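You operate a simulated robot arm through the tools that you are given. There is no shell and no other tool. Be economical: measure what you need, move in short steps, check, and stop when the job is done.

The job below is to be done with a simulated robot arm. You get a single attempt, and the scene is never put back.

JOB
One pot is still loose and dry: firm its soil down and water it.
Fine: water that pot alone; no water in the saucers; tamper and can go back. Set down upright: wooden tamper, watering can.

Only the result counts: the job must be done as asked and must still hold three seconds after the hand-in. Knocking over, shifting, dropping, spilling or breaking anything else fails it.

ROBOT AND FRAMES
A 7-joint arm with a two-finger parallel gripper, fixed in place. Base frame: the origin is at the foot of the arm, x ahead of it, y to its left, z up; the work surface is at about z = 780. Readings come in mm, degrees, newtons and seconds.
With the tool pointing down near the work surface it reaches from about 220 to 680 mm from the base axis. Its first joint turns from -66.0 to 66.0 degrees. Payload 2.4 kg.
The TCP is the grasp point between the finger pads, 30 mm short of the fingertips. In the tool frame z runs along the fingers and y along their closing line. The gripper opens to 94 mm. The fingers are 28 mm wide and 10 mm thick; the gripper's body (50 by 96 mm) begins 55 mm behind the TCP.
Orientation is that of the tool frame in the base frame, as [roll, pitch, yaw] about the fixed x, y, z axes, in that order (R = Rz(yaw) Ry(pitch) Rx(roll)). With the fingers straight down and closing along the base's y, the tool's x points along the base's -x, its y along +y and its z along -z.

CONTROLS
- The arm moves only by the tool play_rows. Its argument "deltas" is a list of rows, each a list of 7 numbers: the gripper command, from -1 (fully open) to 1 (shut), values between in proportion, then the shift along the tool's x, y, z in units of 40 mm (1.0 is 40 mm), then the turn, a rotation vector about the tool's x, y, z in units of 4 degrees (1.0 is 4 degrees). In form: [[claw, x, y, z, ax, ay, az], ...]. A call has 1 to 8 rows; each row shifts and turns the commanded pose from where the row before left it, along the tool's axes as they then stand. A call with a number of a shift or a turn outside -1 to 1 is refused whole. Each row takes 0.2 s and may step no farther than 50 mm and 8.6 degrees from the row before; otherwise, or with a gripper value out of range, the whole call is refused. Where a pose cannot be reached the arm comes as near as it can. A force on the tool above 40 N (or 10 N above the force at the start of the call, whichever is more), or a blocked arm, ends the call early, and 0.2 s more pass. Each finger travels about 153 mm/s and halts on what it meets, pressing with about 24 N; the grip force reading is that of the motor and also rises with nothing between the fingers. The clock runs only during rows and for 0.2 s after the last one: add rows that do not move to give the fingers time. It gives the time, the measured TCP pose, the force on the tool (base axes), the opening and the grip force at its end, in the units of the frame above (readings bear some noise), with the torque about the TCP (base axes, N m) and any sound that the robot's microphone picked up.
- Cameras (640 x 400 px; columns grow to the right, rows downward): "scene" is fixed at [33.1, 468.8, 1446.1]; the picture's right is [-0.80, -0.60, 0.00], its down [-0.32, 0.43, -0.84] and it looks along [0.50, -0.67, -0.54] (base axes); focal length 356 px, centre (320, 200). "wrist" rides on the gripper at [76, 14, -102] in the tool frame; the picture's right is [-0.18, 0.98, 0.00], its down [-0.75, -0.14, -0.64] and it looks along [-0.63, -0.12, 0.77] (tool axes); focal length 243 px, centre (320, 200). There is no depth. A picture from a camera that has moved, and an enlarged one, comes with that camera's place and axes in the base frame and with its lens.
- get_image(camera): a new picture of that camera. No time passes.
- inspect(camera, box): a new picture of the part [left, top, right, bottom] of that camera's present view, enlarged. No time passes.
- close_job(): hands the job in; it is judged then, once.

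Go step by step. Nothing tells you positions but the pictures and the camera data: compare them with the known pose of the tool, close in by small moves and look again before you grip or let go. The budget is 120 turns and 84 pictures, counting those below and the enlarged ones. Unless the task says otherwise, let go and move clear before handing in, and close with one line.

The tools are called after "Request:" by a JSON object that holds its "name" and its "arguments". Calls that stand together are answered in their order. play_rows: Moves the arm, as the interface text tells. Its arguments: {"type":"object","properties":{"deltas":{"type":"array"}},"required":["deltas"]} The other tools are called the same way: get_image (camera) takes a picture; inspect (camera, box) takes an enlarged picture of a part of a camera's view; close_job () hands the job in.

At the start:

```text
time_s: 0.0
tool_pos: [315.2, 31.9, 1224.4]
orientation: [179.9, 0.0, 180.0]
wrist_force: [0.5, 0.2, -0.1]
moment: [-0.02, -0.01, -0.02]
finger_gap: 93.8
grip_force: 0.0
```

scene: 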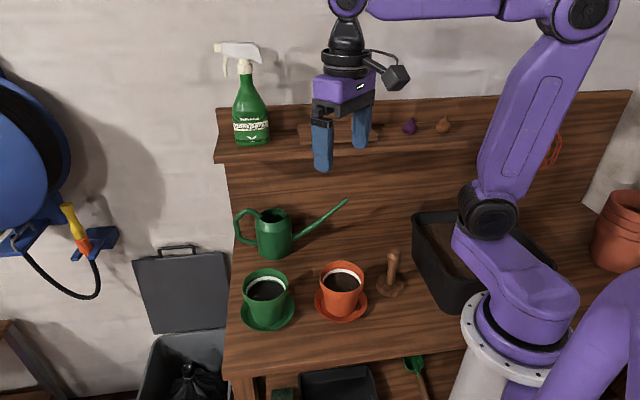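
wrist: 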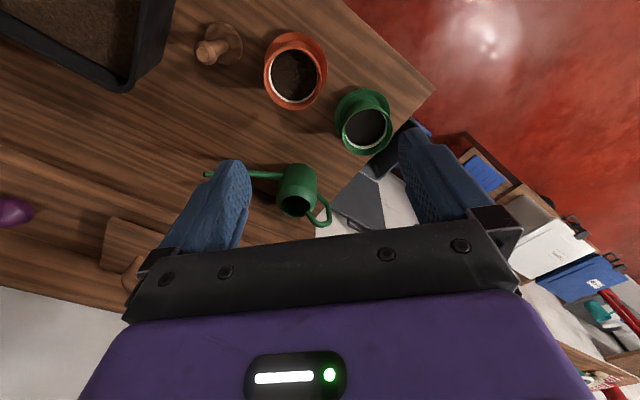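

I see two pots (green and terracotta), a tamper and a green watering can. I'll enlarge the pots and tools to tell which pot is loose and dry.

Request:
{"name": "inspect", "arguments": {"camera": "scene", "box": [220, 230, 420, 355]}}

Request:
{"name": "inspect", "arguments": {"camera": "wrist", "box": [180, 10, 420, 160]}}

Request:
{"name": "inspect", "arguments": {"camera": "scene", "box": [220, 180, 380, 280]}}

```text
3.20 times, centred on (320, 292) of scene
camera zoom: at [33.1, 468.8, 1446.1], right [-0.8, -0.6, 0.0], down [-0.32, 0.43, -0.84], along [0.5, -0.67, -0.54], focal length 1138 px, centre (320, -96)
```

zoom: 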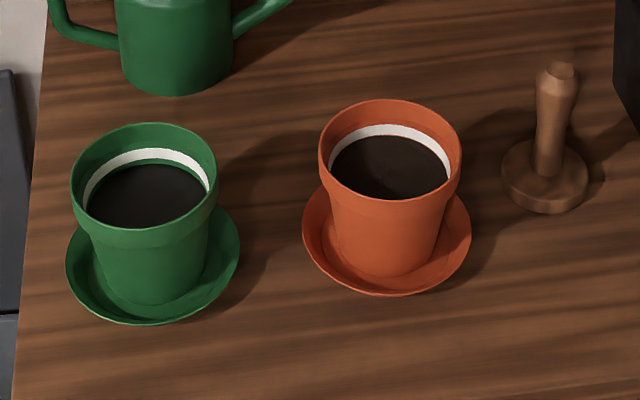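

```text
2.67 times, centred on (300, 85) of wrist
camera zoom: at [238.5, 47.5, 1324.6], right [0.18, 0.98, 0.0], down [0.75, -0.14, 0.64], along [0.63, -0.12, -0.77], focal length 647 px, centre (373, 507)
```

zoom: 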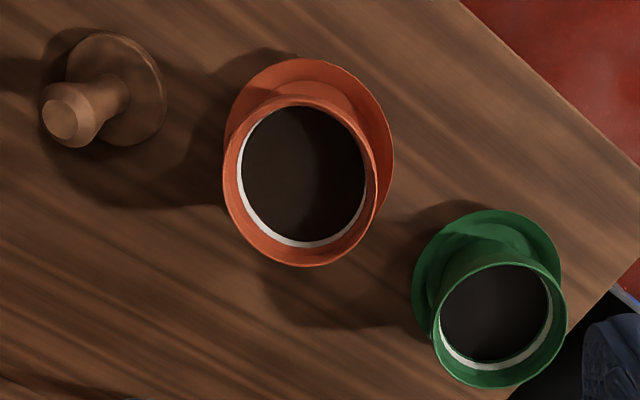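

```text
4.00 times, centred on (300, 230) of scene
camera zoom: at [33.1, 468.8, 1446.1], right [-0.8, -0.6, 0.0], down [-0.32, 0.43, -0.84], along [0.5, -0.67, -0.54], focal length 1423 px, centre (400, 80)
```

zoom: 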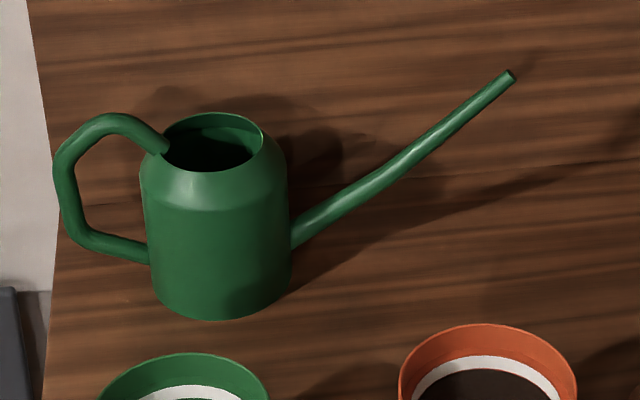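

The terracotta pot's soil is browner and fills up to the white line, while the green one's is black and lower, so terracotta at about (336,-20) looks loose and dry. The tamper is near (269,-141). I'll move above the tamper and look again.

Request:
{"name": "play_rows", "arguments": {"deltas": [[-1, 0.164, -0.618, 0.8, 0, 0, 0], [-1, 0.164, -0.618, 0.8, 0, 0, 0], [-1, 0.164, -0.618, 0.8, 0, 0, 0], [-1, 0.164, -0.618, 0.8, 0, 0, 0], [-1, 0.164, -0.618, 0.8, 0, 0, 0], [-1, 0.164, -0.618, 0.8, 0, 0, 0], [-1, 0.164, -0.618, 0.8, 0, 0, 0]]}}

Request:
{"name": "get_image", "arguments": {"camera": "wrist"}}

Request:
{"name": "inspect", "arguments": {"camera": "scene", "box": [300, 210, 460, 310]}}

```text
time_s: 1.6
tool_pos: [270.3, -142.0, 998.7]
orientation: [-180.0, 0.0, -180.0]
wrist_force: [0.0, 0.4, -0.2]
moment: [0.04, -0.01, -0.01]
finger_gap: 94.2
grip_force: 0.0
```

```text
78 pictures are left
camera wrist: at [192.7, -125.8, 1100.8], right [0.18, 0.98, 0.0], down [0.75, -0.14, 0.64], along [0.63, -0.12, -0.77], focal length 243 px, centre (320, 200)
```

wrist: 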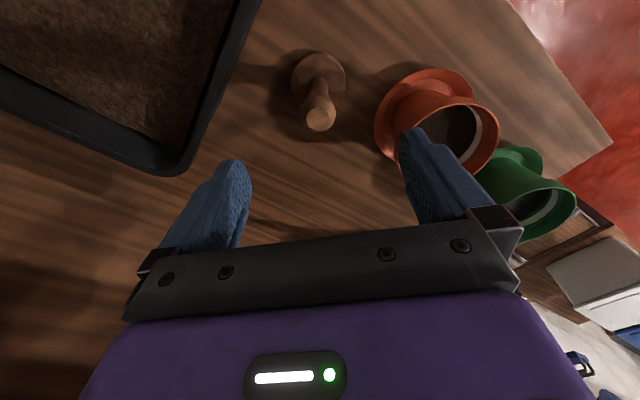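

```text
4.00 times, centred on (380, 260) of scene
camera zoom: at [33.1, 468.8, 1446.1], right [-0.8, -0.6, 0.0], down [-0.32, 0.43, -0.84], along [0.5, -0.67, -0.54], focal length 1423 px, centre (80, -40)
```

zoom: 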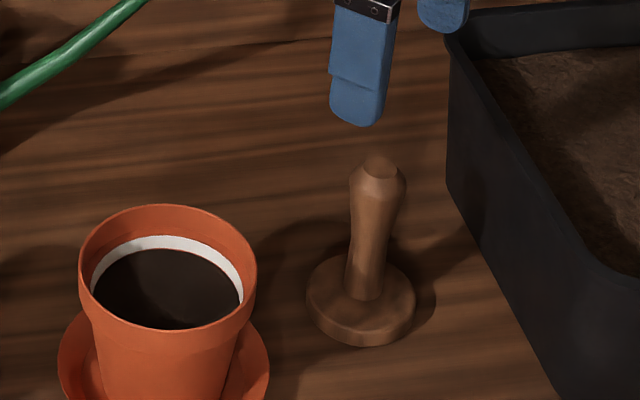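

The tamper axis measures about (270,-141), with its top at z≈896. I'll go down to z≈850 with the fingers open, then grip.

Request:
{"name": "play_rows", "arguments": {"deltas": [[-1, 0, 0.03, 0.93, 0, 0, 0], [-1, 0, 0, 0.93, 0, 0, 0], [-1, 0, 0, 0.93, 0, 0, 0], [-1, 0, 0, 0.93, 0, 0, 0], [-1, 0, 0, 0, 0, 0, 0]]}}

Request:
{"name": "inspect", "arguments": {"camera": "scene", "box": [300, 210, 460, 310]}}

Request:
{"name": "get_image", "arguments": {"camera": "wrist"}}

```text
time_s: 2.8
tool_pos: [270.0, -140.9, 848.8]
orientation: [179.9, 0.0, 180.0]
wrist_force: [-0.2, -1.8, 0.0]
moment: [0.0, 0.03, -0.03]
finger_gap: 93.8
grip_force: 0.1
```

```text
4.00 times, centred on (380, 260) of scene
camera zoom: at [33.1, 468.8, 1446.1], right [-0.8, -0.6, 0.0], down [-0.32, 0.43, -0.84], along [0.5, -0.67, -0.54], focal length 1423 px, centre (80, -40)
```

zoom: 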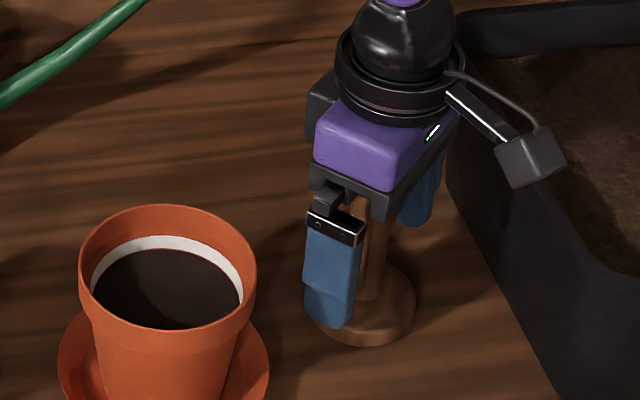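

```text
75 pictures are left
camera wrist: at [192.9, -124.3, 951.2], right [0.18, 0.98, 0.0], down [0.75, -0.14, 0.64], along [0.63, -0.12, -0.77], focal length 243 px, centre (320, 200)
```

wrist: 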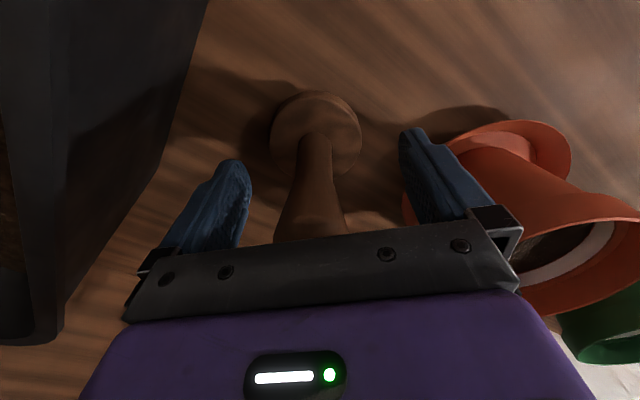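

The handle stands between the fingers, clear of the pot and tray. I'll close on it.

Request:
{"name": "play_rows", "arguments": {"deltas": [[1, 0, 0, 0, 0, 0, 0], [1, 0, 0, 0, 0, 0, 0], [1, 0, 0, 0, 0, 0, 0], [1, 0, 0, 0, 0, 0, 0]]}}

Request:
{"name": "get_image", "arguments": {"camera": "wrist"}}

```text
time_s: 3.8
tool_pos: [270.4, -140.8, 849.8]
orientation: [180.0, 0.1, -180.0]
wrist_force: [0.8, 1.1, -0.1]
moment: [-0.01, 0.0, -0.01]
finger_gap: 30.1
grip_force: 23.8
```

```text
74 pictures are left
camera wrist: at [192.9, -124.3, 951.6], right [0.18, 0.98, 0.0], down [0.75, -0.14, 0.64], along [0.63, -0.12, -0.77], focal length 243 px, centre (320, 200)
```

wrist: 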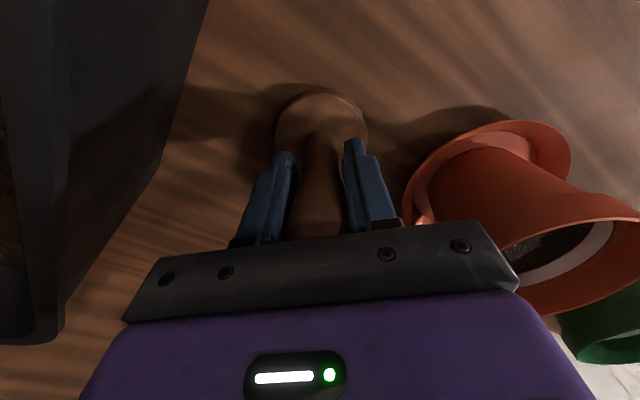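

Gripped at 30 mm. I'll lift about 140 mm and look at both pots and the tamper base.

Request:
{"name": "play_rows", "arguments": {"deltas": [[1, 0, 0, -0.5, 0, 0, 0], [1, 0, 0, -1, 0, 0, 0], [1, 0, 0, -1, 0, 0, 0], [1, 0, 0, -1, 0, 0, 0], [1, 0, 0, 0, 0, 0, 0]]}}

Request:
{"name": "get_image", "arguments": {"camera": "wrist"}}

Request:
{"name": "inspect", "arguments": {"camera": "scene", "box": [300, 190, 460, 290]}}

Request:
{"name": "inspect", "arguments": {"camera": "wrist", "box": [400, 80, 592, 200]}}

```text
time_s: 5.0
tool_pos: [269.9, -140.4, 989.9]
orientation: [-180.0, -0.1, 179.9]
wrist_force: [0.4, -0.8, -1.5]
moment: [0.03, -0.03, 0.02]
finger_gap: 30.0
grip_force: 24.1
```

```text
73 pictures are left
camera wrist: at [192.0, -124.2, 1091.4], right [0.18, 0.98, 0.0], down [0.75, -0.14, 0.64], along [0.63, -0.12, -0.77], focal length 243 px, centre (320, 200)
```

wrist: 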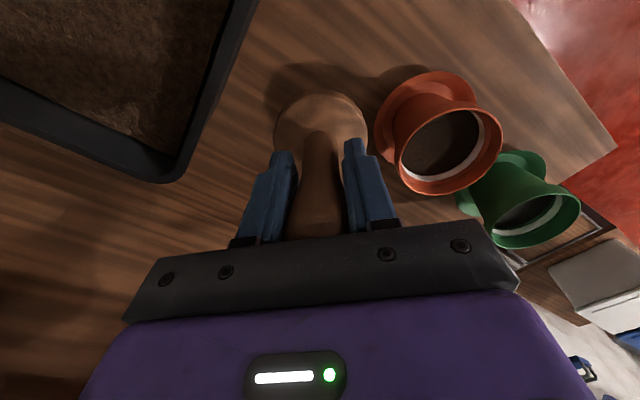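

```text
4.00 times, centred on (380, 240) of scene
camera zoom: at [33.1, 468.8, 1446.1], right [-0.8, -0.6, 0.0], down [-0.32, 0.43, -0.84], along [0.5, -0.67, -0.54], focal length 1423 px, centre (80, 40)
```

zoom: 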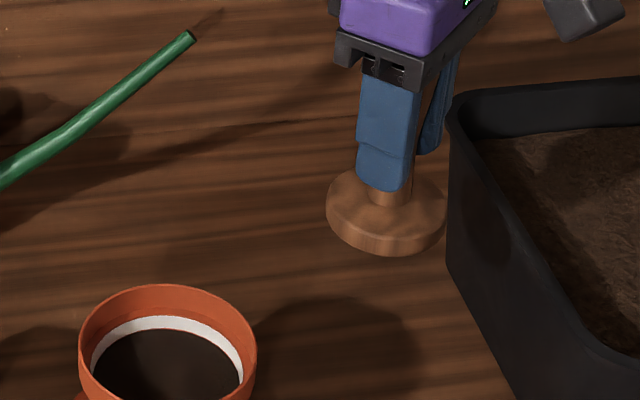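

```text
3.33 times, centred on (496, 140) of wrist
camera zoom: at [192.0, -124.2, 1091.4], right [0.18, 0.98, 0.0], down [0.75, -0.14, 0.64], along [0.63, -0.12, -0.77], focal length 809 px, centre (-267, 400)
```

zoom: 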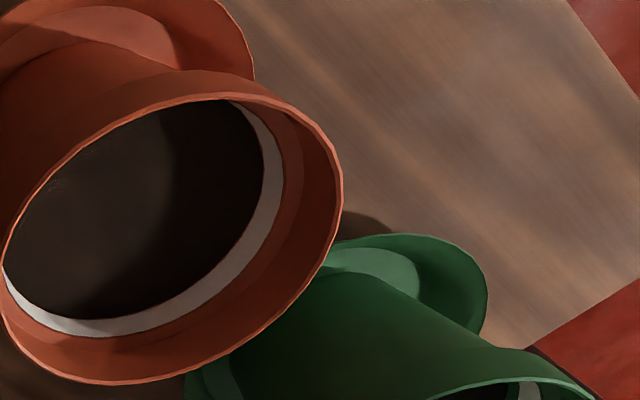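

I'll compare the two soils closely before choosing.

Request:
{"name": "inspect", "arguments": {"camera": "scene", "box": [238, 262, 302, 302]}}

Request:
{"name": "inspect", "arguments": {"camera": "scene", "box": [310, 257, 374, 297]}}

```text
10.00 times, centred on (270, 282) of scene
camera zoom: at [33.1, 468.8, 1446.1], right [-0.8, -0.6, 0.0], down [-0.32, 0.43, -0.84], along [0.5, -0.67, -0.54], focal length 3557 px, centre (820, -620)
```

zoom: 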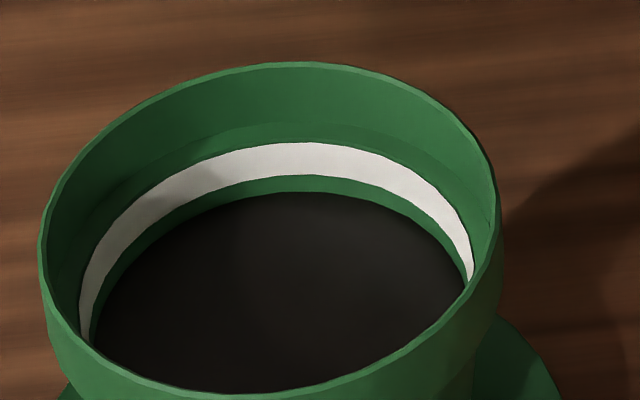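

```text
10.00 times, centred on (342, 277) of scene
camera zoom: at [33.1, 468.8, 1446.1], right [-0.8, -0.6, 0.0], down [-0.32, 0.43, -0.84], along [0.5, -0.67, -0.54], focal length 3557 px, centre (100, -570)
```

zoom: 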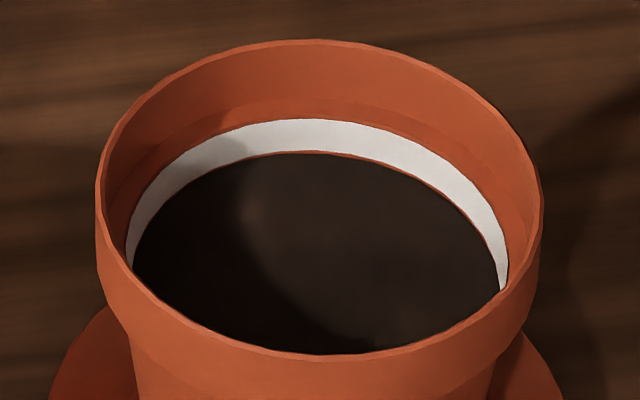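

Confirmed: the terracotta soil is higher and brown (loose, dry), while the green soil is firmed below its line. The pot centre triangulates to (335.5,-19.3) with its rim at z 873, so I'll bring the tamper over it.

Request:
{"name": "play_rows", "arguments": {"deltas": [[1, -0.41, 0.756, 0, 0, 0, 0], [1, -0.41, 0.756, 0, 0, 0, 0], [1, -0.41, 0.756, 0, 0, 0, 0], [1, -0.41, 0.756, 0, 0, 0, 0], [1, 0, 0, 0.5, 0, 0, 0], [1, 0, 0, 0, 0, 0, 0]]}}

Request:
{"name": "get_image", "arguments": {"camera": "wrist"}}

Request:
{"name": "inspect", "arguments": {"camera": "scene", "box": [294, 220, 390, 280]}}

```text
time_s: 6.4
tool_pos: [334.8, -19.8, 970.2]
orientation: [-179.9, 0.0, -180.0]
wrist_force: [-0.5, -0.5, -1.0]
moment: [0.01, -0.02, 0.0]
finger_gap: 30.0
grip_force: 23.9
```

```text
68 pictures are left
camera wrist: at [257.5, -3.5, 1072.4], right [0.18, 0.98, 0.0], down [0.75, -0.14, 0.64], along [0.63, -0.12, -0.77], focal length 243 px, centre (320, 200)
```

wrist: 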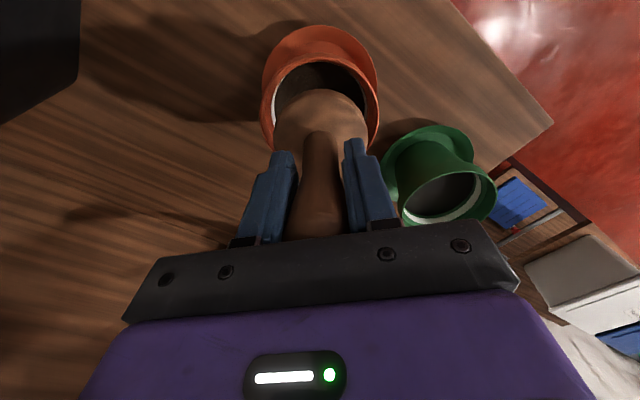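

```text
6.67 times, centred on (342, 250) of scene
camera zoom: at [33.1, 468.8, 1446.1], right [-0.8, -0.6, 0.0], down [-0.32, 0.43, -0.84], along [0.5, -0.67, -0.54], focal length 2371 px, centre (173, -133)
```

zoom: 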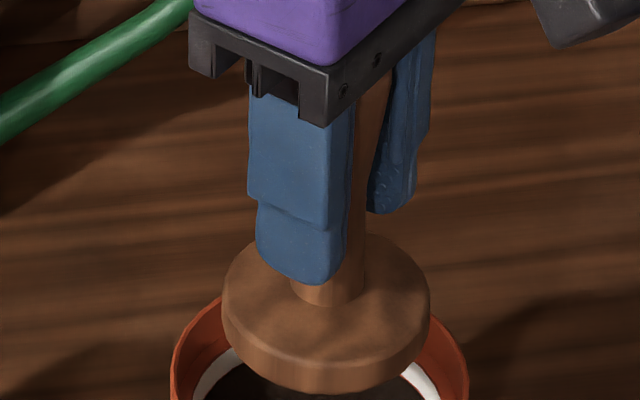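

The tamper is centred over the pot to within about 2 mm. I'll lower it to the rim, then in small steps until it touches.

Request:
{"name": "play_rows", "arguments": {"deltas": [[1, -0.04, 0, 0.4, 0, 0, 0], [1, 0, 0, 0.4, 0, 0, 0], [1, 0, 0, 0.15, 0, 0, 0], [1, 0, 0, 0.1, 0, 0, 0], [1, 0, 0, 0.1, 0, 0, 0], [1, 0, 0, 0, 0, 0, 0]]}}

Request:
{"name": "inspect", "arguments": {"camera": "scene", "box": [294, 240, 390, 300]}}

```text
time_s: 7.8
tool_pos: [336.3, -21.5, 924.2]
orientation: [-180.0, 0.0, -179.9]
wrist_force: [0.3, -0.7, -1.2]
moment: [-0.01, 0.0, -0.03]
finger_gap: 30.0
grip_force: 23.9
```

```text
6.67 times, centred on (342, 270) of scene
camera zoom: at [33.1, 468.8, 1446.1], right [-0.8, -0.6, 0.0], down [-0.32, 0.43, -0.84], along [0.5, -0.67, -0.54], focal length 2371 px, centre (173, -267)
```

zoom: 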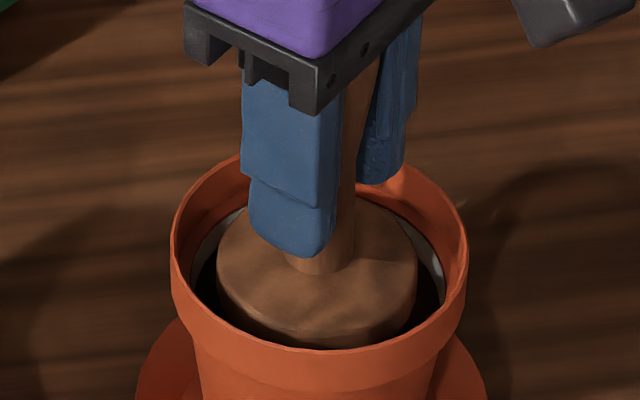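

It is inside the rim and not touching yet. I'll go on down slowly.

Request:
{"name": "play_rows", "arguments": {"deltas": [[1, 0, 0, 0.06, 0, 0, 0], [1, 0, 0, 0.06, 0, 0, 0], [1, 0, 0, 0.06, 0, 0, 0], [1, 0, 0, 0.06, 0, 0, 0]]}}

```text
time_s: 8.8
tool_pos: [336.9, -19.7, 914.3]
orientation: [-180.0, 0.0, 179.9]
wrist_force: [-0.1, 0.5, 3.6]
moment: [0.02, 0.08, -0.03]
finger_gap: 30.1
grip_force: 23.8
```

Contact has begun at TCP z≈914. I'll press on gently.

Request:
{"name": "play_rows", "arguments": {"deltas": [[1, 0, 0, 0.04, 0, 0, 0], [1, 0, 0, 0.04, 0, 0, 0], [1, 0, 0, 0.04, 0, 0, 0]]}}

```text
time_s: 9.6
tool_pos: [336.9, -21.1, 909.8]
orientation: [180.0, 0.1, -180.0]
wrist_force: [1.8, -0.2, 20.4]
moment: [-0.03, -0.07, 0.01]
finger_gap: 30.2
grip_force: 23.9
```

Request:
{"name": "play_rows", "arguments": {"deltas": [[1, 0, 0, 0.03, 0, 0, 0], [1, 0, 0, 0.03, 0, 0, 0], [1, 0, 0, 0, 0, 0, 0]]}}

Request:
{"name": "inspect", "arguments": {"camera": "scene", "box": [294, 240, 390, 300]}}

```text
time_s: 10.4
tool_pos: [336.8, -19.8, 907.3]
orientation: [180.0, 0.0, 180.0]
wrist_force: [0.5, -0.7, 19.2]
moment: [-0.01, 0.0, 0.01]
finger_gap: 30.1
grip_force: 23.7
```

```text
6.67 times, centred on (342, 270) of scene
camera zoom: at [32.9, 468.8, 1446.1], right [-0.8, -0.6, 0.0], down [-0.32, 0.43, -0.84], along [0.5, -0.67, -0.54], focal length 2371 px, centre (173, -267)
```

zoom: 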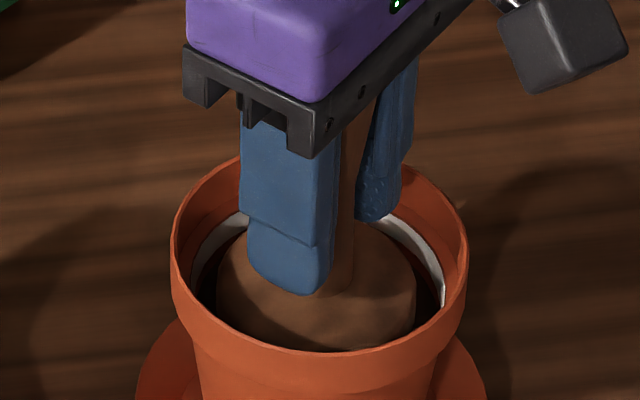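

Force is steady near 20 N and the handle may be sliding up a little in the fingers. The palm will back it up soon, so I'll keep pressing gently.

Request:
{"name": "play_rows", "arguments": {"deltas": [[1, 0, 0, 0.04, 0, 0, 0], [1, 0, 0, 0.04, 0, 0, 0], [1, 0, 0, 0, 0, 0, 0]]}}

Request:
{"name": "inspect", "arguments": {"camera": "scene", "box": [294, 240, 390, 300]}}

```text
time_s: 11.2
tool_pos: [336.3, -19.3, 904.3]
orientation: [-180.0, 0.1, -180.0]
wrist_force: [-0.2, -0.9, 34.4]
moment: [-0.07, 0.03, 0.01]
finger_gap: 29.8
grip_force: 23.7
```

```text
6.67 times, centred on (342, 270) of scene
camera zoom: at [32.7, 468.8, 1446.1], right [-0.8, -0.6, 0.0], down [-0.32, 0.43, -0.84], along [0.5, -0.67, -0.54], focal length 2371 px, centre (173, -267)
```

zoom: 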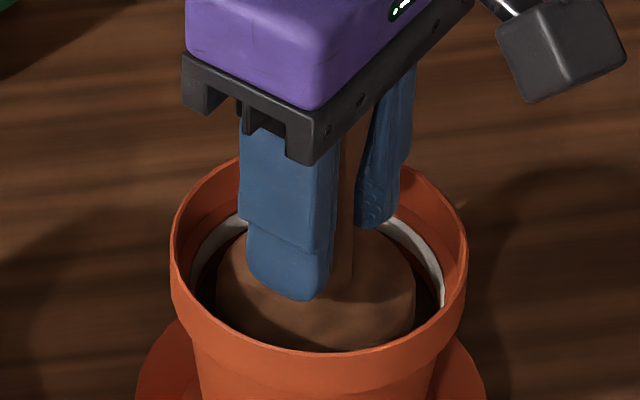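

34 N reached. I'll hold briefly, then lift and compare the soil level.

Request:
{"name": "play_rows", "arguments": {"deltas": [[1, 0, 0, 0, 0, 0, 0], [1, 0, 0, 0, 0, 0, 0], [1, 0, 0, -0.3, 0, 0, 0], [1, 0, 0, -0.8, 0, 0, 0], [1, 0, 0, -0.9, 0, 0, 0]]}}

Request:
{"name": "inspect", "arguments": {"camera": "scene", "box": [294, 220, 390, 280]}}

```text
time_s: 12.4
tool_pos: [335.6, -20.1, 985.8]
orientation: [180.0, 0.0, -180.0]
wrist_force: [0.4, 0.6, -0.6]
moment: [0.0, -0.01, 0.01]
finger_gap: 30.0
grip_force: 23.6
```

```text
6.67 times, centred on (342, 250) of scene
camera zoom: at [33.1, 468.8, 1446.1], right [-0.8, -0.6, 0.0], down [-0.32, 0.43, -0.84], along [0.5, -0.67, -0.54], focal length 2371 px, centre (173, -133)
```

zoom: 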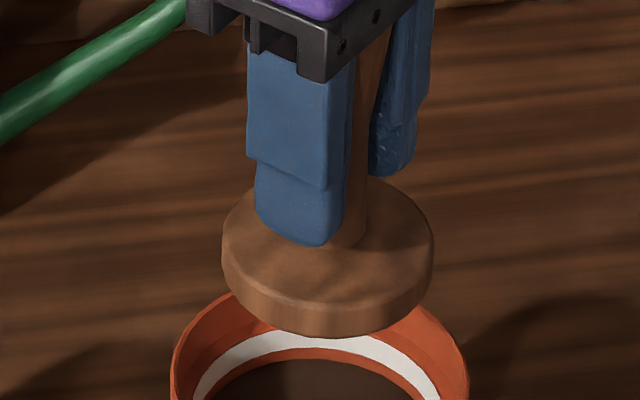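

The soil now sits clearly below the line, as in the green pot. I'll carry the tamper back over its old spot and check the pot.

Request:
{"name": "play_rows", "arguments": {"deltas": [[1, 0.41, -0.756, 0, 0, 0, 0], [1, 0.41, -0.756, 0, 0, 0, 0], [1, 0.41, -0.756, 0, 0, 0, 0], [1, 0.41, -0.756, 0, 0, 0, 0], [1, 0, 0, 0, 0, 0, 0]]}}

Request:
{"name": "inspect", "arguments": {"camera": "scene", "box": [310, 257, 374, 297]}}

Request:
{"name": "inspect", "arguments": {"camera": "scene", "box": [300, 190, 460, 290]}}

```text
time_s: 13.6
tool_pos: [271.8, -139.8, 985.9]
orientation: [180.0, 0.0, 180.0]
wrist_force: [0.0, 0.8, -1.4]
moment: [0.03, -0.02, 0.02]
finger_gap: 29.5
grip_force: 24.1
```

```text
10.00 times, centred on (342, 277) of scene
camera zoom: at [33.1, 468.8, 1446.1], right [-0.8, -0.6, 0.0], down [-0.32, 0.43, -0.84], along [0.5, -0.67, -0.54], focal length 3557 px, centre (100, -570)
```

zoom: 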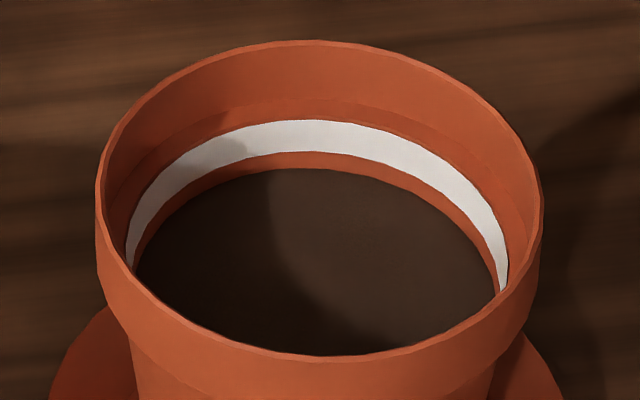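

```text
4.00 times, centred on (380, 240) of scene
camera zoom: at [33.1, 468.8, 1446.1], right [-0.8, -0.6, 0.0], down [-0.32, 0.43, -0.84], along [0.5, -0.67, -0.54], focal length 1423 px, centre (80, 40)
```

zoom: 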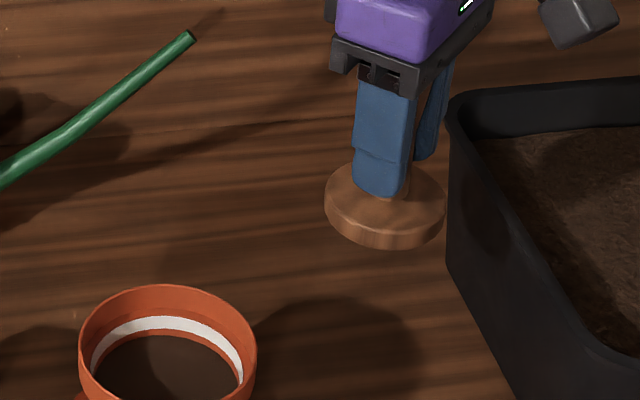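

The soil is firmed: level and colour changed, and the gap matches the green pot. Now I'll lower the tamper onto its old spot.

Request:
{"name": "play_rows", "arguments": {"deltas": [[1, 0.04, -0.03, 1, 0, 0, 0], [1, 0, 0, 1, 0, 0, 0], [1, 0, 0, 1, 0, 0, 0], [1, 0, 0, 0.15, 0, 0, 0], [1, 0, 0, 0.1, 0, 0, 0], [1, 0, 0, 0, 0, 0, 0]]}}

Request:
{"name": "play_rows", "arguments": {"deltas": [[1, 0, 0, 0.07, 0, 0, 0], [1, 0, 0, 0.07, 0, 0, 0], [1, 0, 0, 0.05, 0, 0, 0], [1, 0, 0, 0, 0, 0, 0]]}}

Request:
{"name": "inspect", "arguments": {"camera": "scene", "box": [330, 220, 426, 310]}}

```text
time_s: 15.0
tool_pos: [270.5, -141.0, 853.4]
orientation: [-180.0, 0.0, -180.0]
wrist_force: [0.0, -0.3, -1.3]
moment: [-0.02, 0.01, -0.02]
finger_gap: 29.8
grip_force: 23.8
```

```text
time_s: 16.0
tool_pos: [270.0, -140.1, 845.5]
orientation: [180.0, 0.0, 179.9]
wrist_force: [0.0, 0.7, -0.5]
moment: [-0.01, -0.02, 0.0]
finger_gap: 29.9
grip_force: 23.8
```

```text
4.44 times, centred on (378, 265) of scene
camera zoom: at [33.1, 468.8, 1446.1], right [-0.8, -0.6, 0.0], down [-0.32, 0.43, -0.84], along [0.5, -0.67, -0.54], focal length 1581 px, centre (62, -89)
```

zoom: 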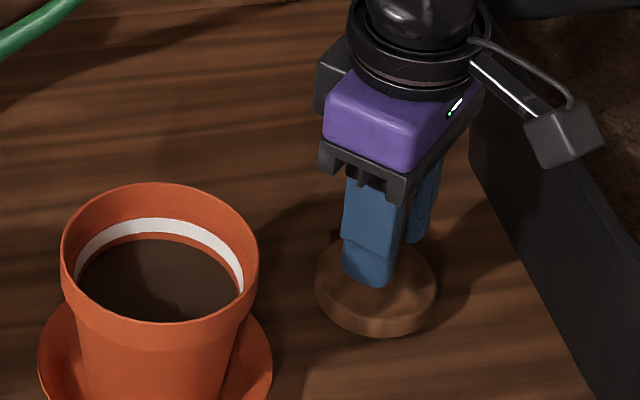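

Close to the table but not yet touching; I'll continue in 1 mm steps.

Request:
{"name": "play_rows", "arguments": {"deltas": [[1, 0, 0, 0.04, 0, 0, 0], [1, 0, 0, 0.03, 0, 0, 0], [1, 0, 0, 0, 0, 0, 0]]}}

```text
time_s: 16.8
tool_pos: [270.6, -141.2, 844.2]
orientation: [-179.9, 0.1, 180.0]
wrist_force: [0.0, -0.5, -1.2]
moment: [0.01, 0.02, -0.02]
finger_gap: 29.9
grip_force: 24.0
```

Request:
{"name": "play_rows", "arguments": {"deltas": [[1, 0, 0, 0.04, 0, 0, 0], [1, 0, 0, 0.03, 0, 0, 0], [1, 0, 0, 0, 0, 0, 0]]}}

```text
time_s: 17.6
tool_pos: [270.0, -141.1, 841.3]
orientation: [180.0, -0.1, 179.9]
wrist_force: [-0.1, 0.1, -1.5]
moment: [0.0, -0.01, 0.01]
finger_gap: 30.0
grip_force: 23.8
```

Request:
{"name": "play_rows", "arguments": {"deltas": [[1, 0, 0, 0.03, 0, 0, 0], [1, 0, 0, 0.03, 0, 0, 0], [1, 0, 0, 0, 0, 0, 0]]}}

```text
time_s: 18.2
tool_pos: [270.4, -140.4, 839.3]
orientation: [180.0, 0.1, -179.9]
wrist_force: [-1.0, 0.2, 11.2]
moment: [-0.07, -0.02, -0.03]
finger_gap: 29.8
grip_force: 24.0
stopped in row 3: the force on the tool passed its limit at 44 N (the readings are from after the stop); the commanded pose is now the measured one
```

The tamper is seated on the table. I'll open the fingers, then rise straight up.

Request:
{"name": "play_rows", "arguments": {"deltas": [[-1, 0, 0, 0, 0, 0, 0], [-1, 0, 0, 0, 0, 0, 0], [-1, 0, 0, 0, 0, 0, 0], [-1, 0, 0, -1, 0, 0, 0], [-1, 0, 0, -1, 0, 0, 0], [-1, 0, 0, -1, 0, 0, 0], [-1, 0, 0, -1, 0, 0, 0], [-1, 0, 0, -1, 0, 0, 0]]}}

Request:
{"name": "get_image", "arguments": {"camera": "scene"}}

```text
time_s: 20.0
tool_pos: [268.9, -142.7, 1038.9]
orientation: [180.0, 0.0, 179.9]
wrist_force: [-0.2, -0.2, 0.4]
moment: [0.02, -0.03, 0.02]
finger_gap: 93.9
grip_force: 0.1
```

```text
59 pictures are left
```

scene: 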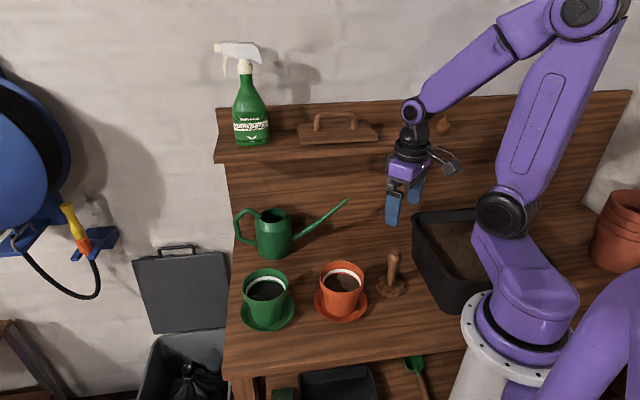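

The tamper stands upright on its spot. Next is the can: it sits near a back panel with a shelf above it, so I'll move to a viewpoint to measure the clearance and the handle.

Request:
{"name": "play_rows", "arguments": {"deltas": [[-1, -0.1, 0.43, -0.9, 0, 0, 0], [-1, -0.2, 0.43, -0.8, 0, 0, 0], [-1, -0.7, 0.43, -0.3, 0, 0, 0], [-1, -0.8, 0.43, -0.2, 0, 0, 0], [-1, -0.8, 0.43, -0.2, 0, 0, 0], [-1, -0.7, 0.43, -0.2, 0, 0, 0], [-1, 0, 0, 0, 0, 0, 0]]}}

Request:
{"name": "get_image", "arguments": {"camera": "wrist"}}

Request:
{"name": "get_image", "arguments": {"camera": "scene"}}

```text
time_s: 21.6
tool_pos: [400.2, -38.2, 1142.8]
orientation: [-180.0, 0.2, 179.9]
wrist_force: [-0.1, -0.2, -0.4]
moment: [0.03, -0.01, -0.02]
finger_gap: 93.9
grip_force: 0.0
```

```text
58 pictures are left
camera wrist: at [323.8, -21.4, 1245.4], right [0.18, 0.98, 0.0], down [0.75, -0.14, 0.64], along [0.63, -0.12, -0.77], focal length 243 px, centre (320, 200)
```

wrist: 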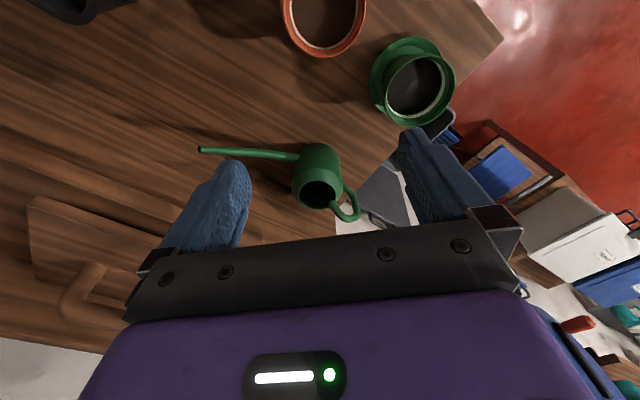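

```text
57 pictures are left
```

scene: 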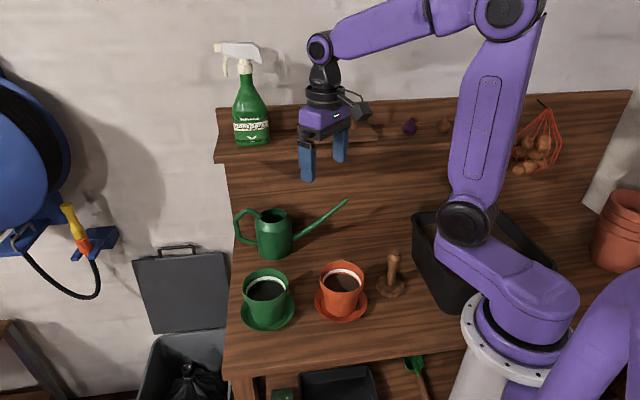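

Triangulating the float puts the shelf top near z≈1085, so the overhang matters. I'll enlarge both views to measure the can, its handle and the shelf edge.

Request:
{"name": "inspect", "arguments": {"camera": "wrist", "box": [190, 120, 382, 240]}}

Request:
{"name": "inspect", "arguments": {"camera": "wrist", "box": [0, 120, 200, 380]}}

Request:
{"name": "inspect", "arguments": {"camera": "scene", "box": [205, 90, 405, 265]}}

```text
3.33 times, centred on (286, 180) of wrist
camera zoom: at [323.8, -21.4, 1245.4], right [0.18, 0.98, 0.0], down [0.75, -0.14, 0.64], along [0.63, -0.12, -0.77], focal length 809 px, centre (433, 267)
```

zoom: 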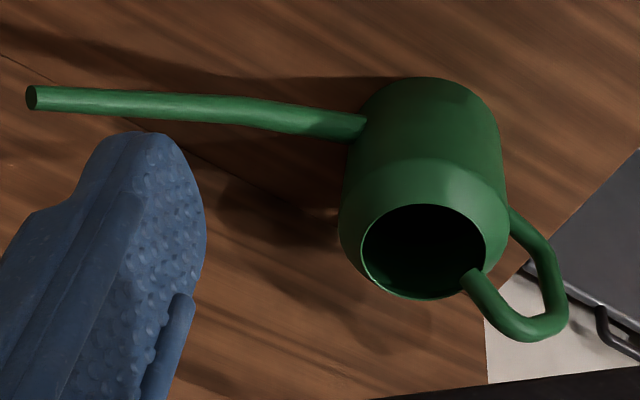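

```text
1.54 times, centred on (100, 250) of wrist
camera zoom: at [323.8, -21.4, 1245.4], right [0.18, 0.98, 0.0], down [0.75, -0.14, 0.64], along [0.63, -0.12, -0.77], focal length 373 px, centre (658, 123)
```

zoom: 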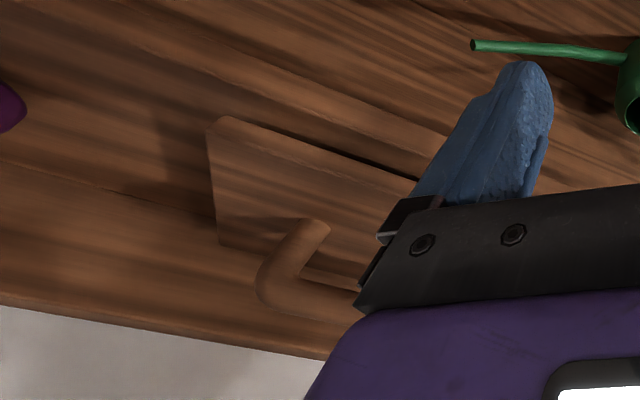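

```text
2.29 times, centred on (305, 178) of scene
camera zoom: at [33.1, 468.8, 1446.1], right [-0.8, -0.6, 0.0], down [-0.32, 0.43, -0.84], along [0.5, -0.67, -0.54], focal length 813 px, centre (354, 251)
```

zoom: 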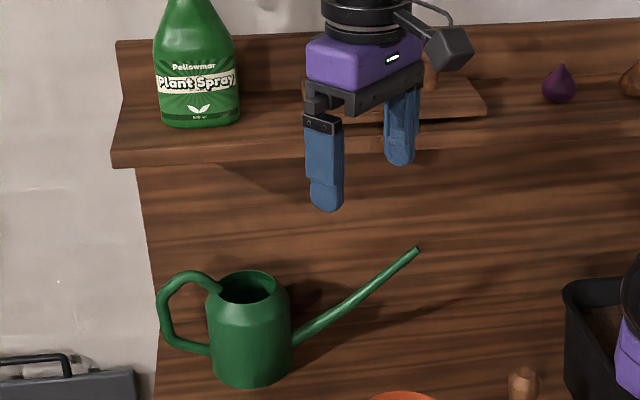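

The can axis is near (599,-79) and the handle's outer upright near (672,-16), close to the reach limit. I need to know where the shelf's front edge is relative to that.

Request:
{"name": "inspect", "arguments": {"camera": "wrist", "box": [0, 100, 240, 250]}}

Request:
{"name": "inspect", "arguments": {"camera": "scene", "box": [205, 130, 301, 260]}}

```text
2.67 times, centred on (120, 175) of wrist
camera zoom: at [323.8, -21.4, 1245.4], right [0.18, 0.98, 0.0], down [0.75, -0.14, 0.64], along [0.63, -0.12, -0.77], focal length 647 px, centre (853, 267)
```

zoom: 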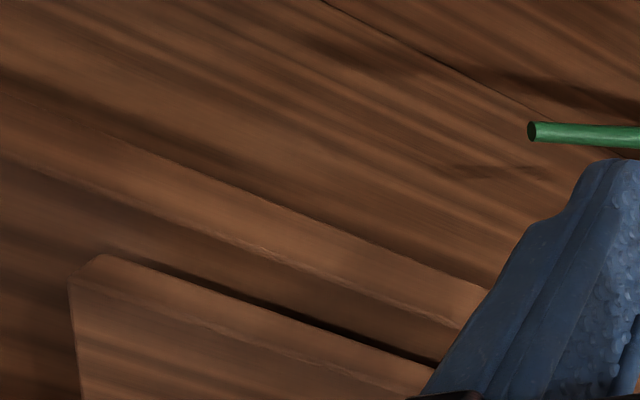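

```text
3.08 times, centred on (253, 195) of scene
camera zoom: at [33.1, 468.8, 1446.1], right [-0.8, -0.6, 0.0], down [-0.32, 0.43, -0.84], along [0.5, -0.67, -0.54], focal length 1094 px, centre (526, 215)
```

zoom: 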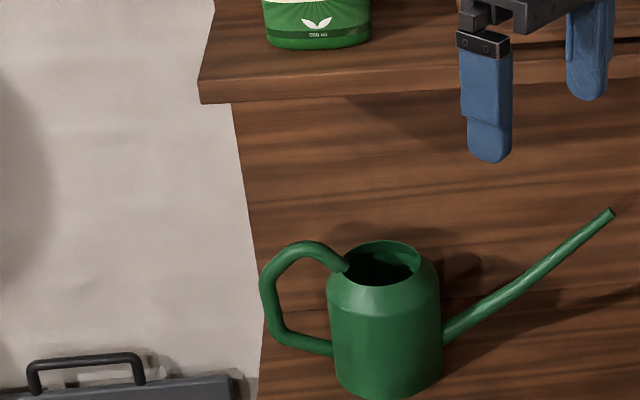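

The shelf front is at about n≈442 along n=(0.71,-0.71), at z≈1070–1095, so the can stands under it and a vertical grasp is blocked. I'll come in from the front with the tool tilted, hold the handle's upright with one finger through the loop, and start by turning the tool.

Request:
{"name": "play_rows", "arguments": {"deltas": [[0.15, 0, 0, 0, 0, 0, 1], [0.15, 0, 0, 0, 0, 0, 1], [0.15, 0, 0, 0, 0, 0, 1], [0.15, 0, 0, 0, 0, 0, 1], [0.15, 0, 0, 0, 0, 0, 1], [0.15, 0, 0, 0, 0, 0, 1], [0.15, 0, 0, 0, 0, 0, 1], [0.15, 0, 0, 0, 0, 0, 1]]}}

Request:
{"name": "play_rows", "arguments": {"deltas": [[0.15, 0, 0, 0, 0, 0, 1], [0.15, 0, 0, 0, 0, 0, 1], [0.15, 0, 0, 0, 0, 0, 1], [0.15, 0, 0, 0, 0, 0, 0.25], [0.15, 0, 0, 0, 0, -1, 0], [0.15, 0, 0, 0, 0, -1, 0], [0.15, 0, 0, 0, 0, -1, 0], [0.15, 0, 0, 0, 0, -1, 0]]}}

Request:
{"name": "play_rows", "arguments": {"deltas": [[0.15, 0, 0, 0, 0, -1, 0], [0.15, 0, 0, 0, 0, -1, 0], [0.15, 0, 0, 0, 0, -1, 0], [0.15, 0, 0, 0, 0, -1, 0], [0.15, 0, 0, 0, 0, -1, 0], [0.15, 0, 0, 0, 0, -1, 0], [0.15, 0, 0, 0, 0, -1, 0], [0.15, 0, 0, 0, 0, -1, 0]]}}

Request:
{"name": "get_image", "arguments": {"camera": "wrist"}}

Request:
{"name": "get_image", "arguments": {"camera": "scene"}}

```text
time_s: 23.4
tool_pos: [401.5, -38.5, 1142.6]
orientation: [179.9, 0.1, 148.1]
wrist_force: [1.2, -0.4, -0.2]
moment: [-0.02, 0.02, 0.0]
finger_gap: 40.2
grip_force: 0.1
```

```text
time_s: 25.2
tool_pos: [400.8, -38.9, 1144.3]
orientation: [179.9, 16.1, 135.0]
wrist_force: [-0.2, -0.6, 0.2]
moment: [-0.01, 0.02, 0.01]
finger_gap: 40.2
grip_force: 0.1
```

```text
time_s: 27.0
tool_pos: [401.3, -38.1, 1142.9]
orientation: [179.8, 48.2, 134.9]
wrist_force: [0.0, 0.3, -0.4]
moment: [0.02, 0.0, 0.04]
finger_gap: 39.7
grip_force: 0.1
```

```text
51 pictures are left
camera wrist: at [320.3, 63.8, 1154.2], right [0.78, 0.61, 0.14], down [-0.08, -0.12, 0.99], along [0.62, -0.78, -0.04], focal length 243 px, centre (320, 200)
```

wrist: 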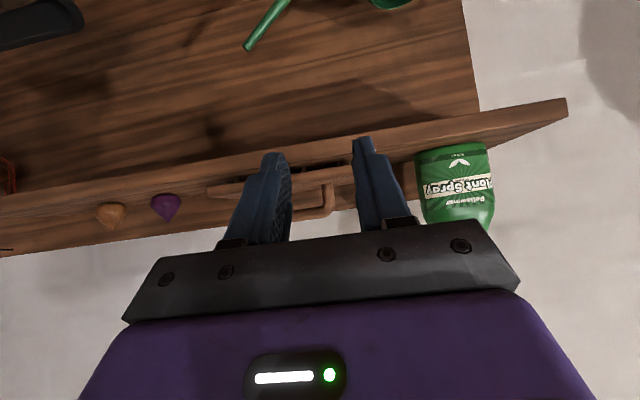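

```text
50 pictures are left
```

scene: 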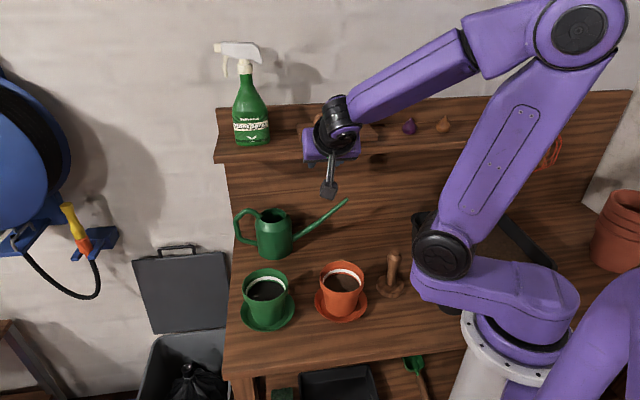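

The shelf corner triangulates to (651,37) with its underside at z≈1080. Now I'll move to a pose in front of the handle, still high and outside the shelf edge.

Request:
{"name": "play_rows", "arguments": {"deltas": [[0.15, 0.2, 0.74, 0.541, 0, 0, 0], [0.15, 0.2, 0.74, 0.541, 0, 0, 0], [0.15, 0.2, 0.74, 0.541, 0, 0, 0], [0.15, 0.2, 0.74, 0.541, 0, 0, 0], [0.15, 0.2, 0.74, 0.541, 0, 0, 0], [0.15, 0.2, 0.74, 0.541, 0, 0, 0], [0.15, 0.2, 0.74, 0.541, 0, 0, 0], [0.15, 0, 0, 0, 0, -1, 0]]}}

Request:
{"name": "get_image", "arguments": {"camera": "wrist"}}

Request:
{"name": "get_image", "arguments": {"camera": "scene"}}

```text
time_s: 28.8
tool_pos: [600.8, 55.3, 1001.1]
orientation: [179.9, 52.2, 134.9]
wrist_force: [0.2, 0.3, 0.2]
moment: [-0.01, -0.01, -0.02]
finger_gap: 39.7
grip_force: 0.0
```

```text
49 pictures are left
camera wrist: at [519.5, 157.7, 1002.8], right [0.77, 0.62, 0.15], down [-0.13, -0.07, 0.99], along [0.62, -0.79, 0.03], focal length 243 px, centre (320, 200)
```

wrist: 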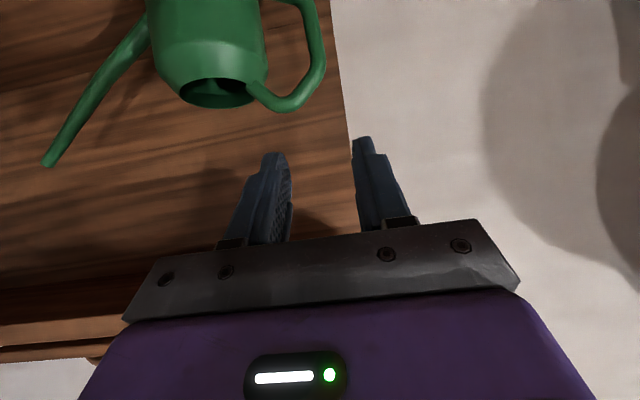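

```text
48 pictures are left
```

scene: 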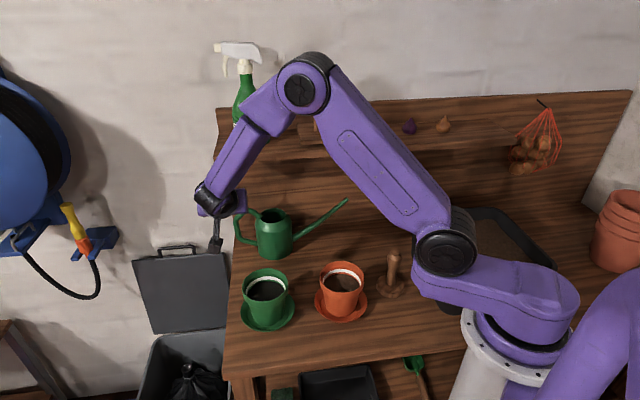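

The handle upright measures about (671,-8) at mid-height z 864, and the tool lines up with it. I'll move to a standoff 89 mm back along the tool axis.

Request:
{"name": "play_rows", "arguments": {"deltas": [[0.15, 0.412, 0.045, 0.583, 0, 0, 0], [0.15, 0.412, 0.045, 0.583, 0, 0, 0], [0.15, 0.412, 0.045, 0.583, 0, 0, 0], [0.15, 0, 0, 0, 0, 0, 0]]}}

Request:
{"name": "get_image", "arguments": {"camera": "wrist"}}

Request:
{"name": "inspect", "arguments": {"camera": "scene", "box": [190, 180, 310, 260]}}

```text
time_s: 29.8
tool_pos: [623.0, 41.8, 918.7]
orientation: [179.8, 52.1, 134.9]
wrist_force: [-0.6, 0.1, -0.1]
moment: [0.03, -0.03, -0.02]
finger_gap: 40.0
grip_force: 0.0
```

```text
47 pictures are left
camera wrist: at [541.4, 144.1, 920.8], right [0.77, 0.62, 0.15], down [-0.13, -0.07, 0.99], along [0.62, -0.78, 0.03], focal length 243 px, centre (320, 200)
```

wrist: 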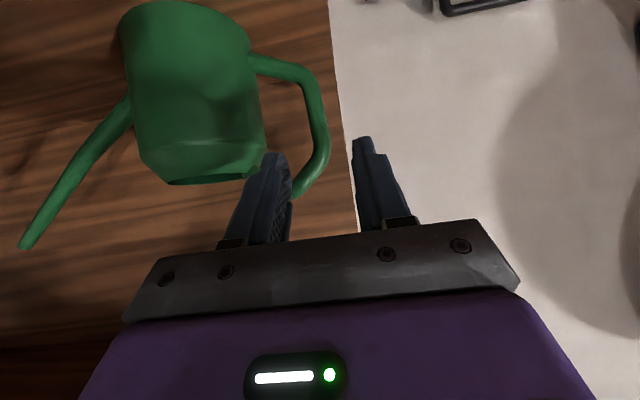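

```text
5.00 times, centred on (250, 220) of scene
camera zoom: at [33.1, 468.8, 1446.1], right [-0.8, -0.6, 0.0], down [-0.32, 0.43, -0.84], along [0.5, -0.67, -0.54], focal length 1778 px, centre (670, 100)
```

zoom: 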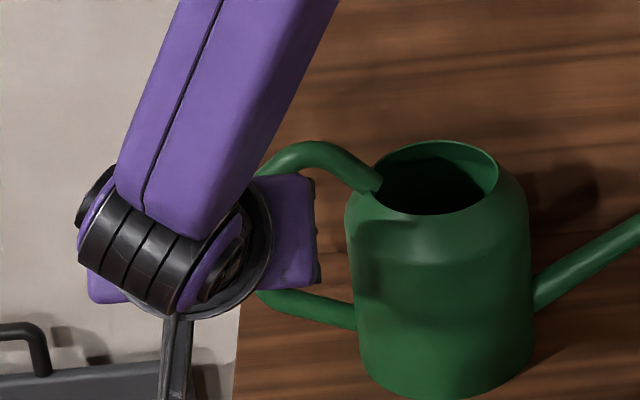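

Lateral alignment is good, with both the handle and the tool at along≈470. I'll slide in two-thirds of the way and look.

Request:
{"name": "play_rows", "arguments": {"deltas": [[0.15, 0.03, 0, 0.5, 0, 0, 0], [0.15, 0.03, 0, 0.5, 0, 0, 0], [0.15, 0.02, 0, 0.4, 0, 0, 0], [0.15, 0, 0, 0, 0, 0, 0]]}}

Request:
{"name": "get_image", "arguments": {"camera": "wrist"}}

```text
time_s: 30.8
tool_pos: [652.3, 12.9, 882.8]
orientation: [179.9, 52.0, 134.9]
wrist_force: [0.8, -0.7, -0.3]
moment: [0.01, 0.0, 0.0]
finger_gap: 40.0
grip_force: 0.0
```

```text
45 pictures are left
camera wrist: at [570.9, 114.7, 884.2], right [0.77, 0.62, 0.15], down [-0.13, -0.07, 0.99], along [0.62, -0.78, 0.03], focal length 243 px, centre (320, 200)
```

wrist: 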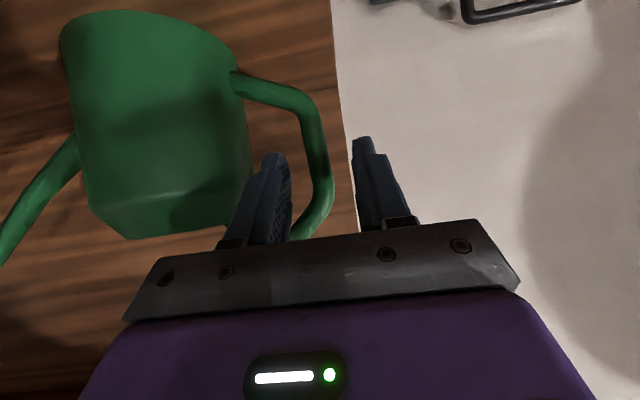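

The inner finger points into the loop and the tube is centred between the tips. I'll slide in the last 35 mm.

Request:
{"name": "play_rows", "arguments": {"deltas": [[0.15, 0.02, 0, 0.3, 0, 0, 0], [0.15, 0.02, 0, 0.3, 0, 0, 0], [0.15, 0, 0, 0.28, 0, 0, 0], [0.15, 0, 0, 0, 0, 0, 0]]}}

Request:
{"name": "get_image", "arguments": {"camera": "wrist"}}

Request:
{"name": "inspect", "arguments": {"camera": "scene", "box": [190, 180, 310, 260]}}

```text
time_s: 31.8
tool_pos: [670.6, -6.7, 859.3]
orientation: [179.9, 52.2, 135.0]
wrist_force: [-0.1, -0.2, 0.3]
moment: [0.01, -0.03, 0.04]
finger_gap: 39.9
grip_force: 0.0
```

```text
44 pictures are left
camera wrist: at [590.2, 95.7, 861.3], right [0.77, 0.62, 0.15], down [-0.13, -0.07, 0.99], along [0.62, -0.79, 0.03], focal length 243 px, centre (320, 200)
```

wrist: 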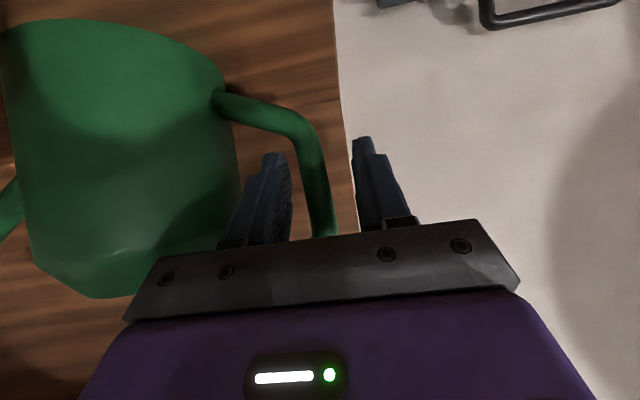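

```text
5.00 times, centred on (250, 220) of scene
camera zoom: at [33.1, 468.8, 1446.1], right [-0.8, -0.6, 0.0], down [-0.32, 0.43, -0.84], along [0.5, -0.67, -0.54], focal length 1778 px, centre (670, 100)
```

zoom: 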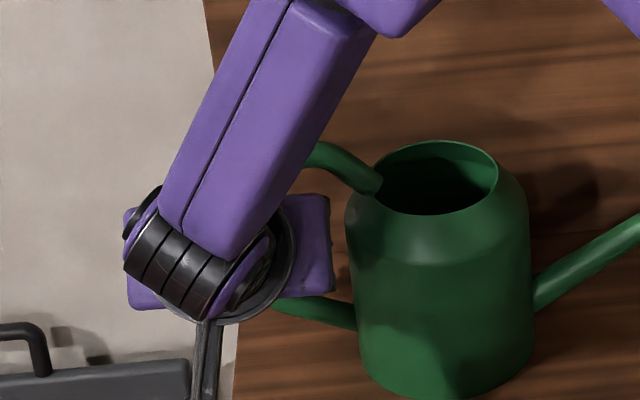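

The tube sits between the pads. I'll close on it.

Request:
{"name": "play_rows", "arguments": {"deltas": [[0.4, 0, 0, 0, 0, 0, 0], [0.7, 0, 0, 0, 0, 0, 0], [1, 0, 0, 0, 0, 0, 0], [1, 0, 0, 0, 0, 0, 0], [1, 0, 0, 0, 0, 0, 0]]}}

Request:
{"name": "get_image", "arguments": {"camera": "wrist"}}

```text
time_s: 33.0
tool_pos: [671.6, -6.7, 858.9]
orientation: [179.9, 52.1, 134.9]
wrist_force: [-1.1, -1.6, 2.0]
moment: [-0.58, 0.47, 0.01]
finger_gap: 18.7
grip_force: 23.8
```

```text
42 pictures are left
camera wrist: at [590.0, 95.5, 861.4], right [0.77, 0.62, 0.15], down [-0.13, -0.07, 0.99], along [0.62, -0.79, 0.03], focal length 243 px, centre (320, 200)
```

wrist: 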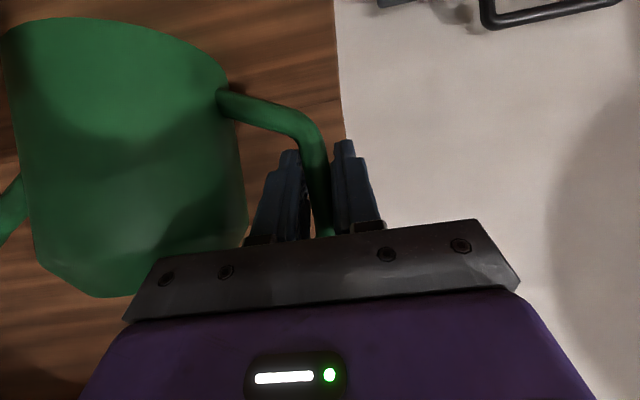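

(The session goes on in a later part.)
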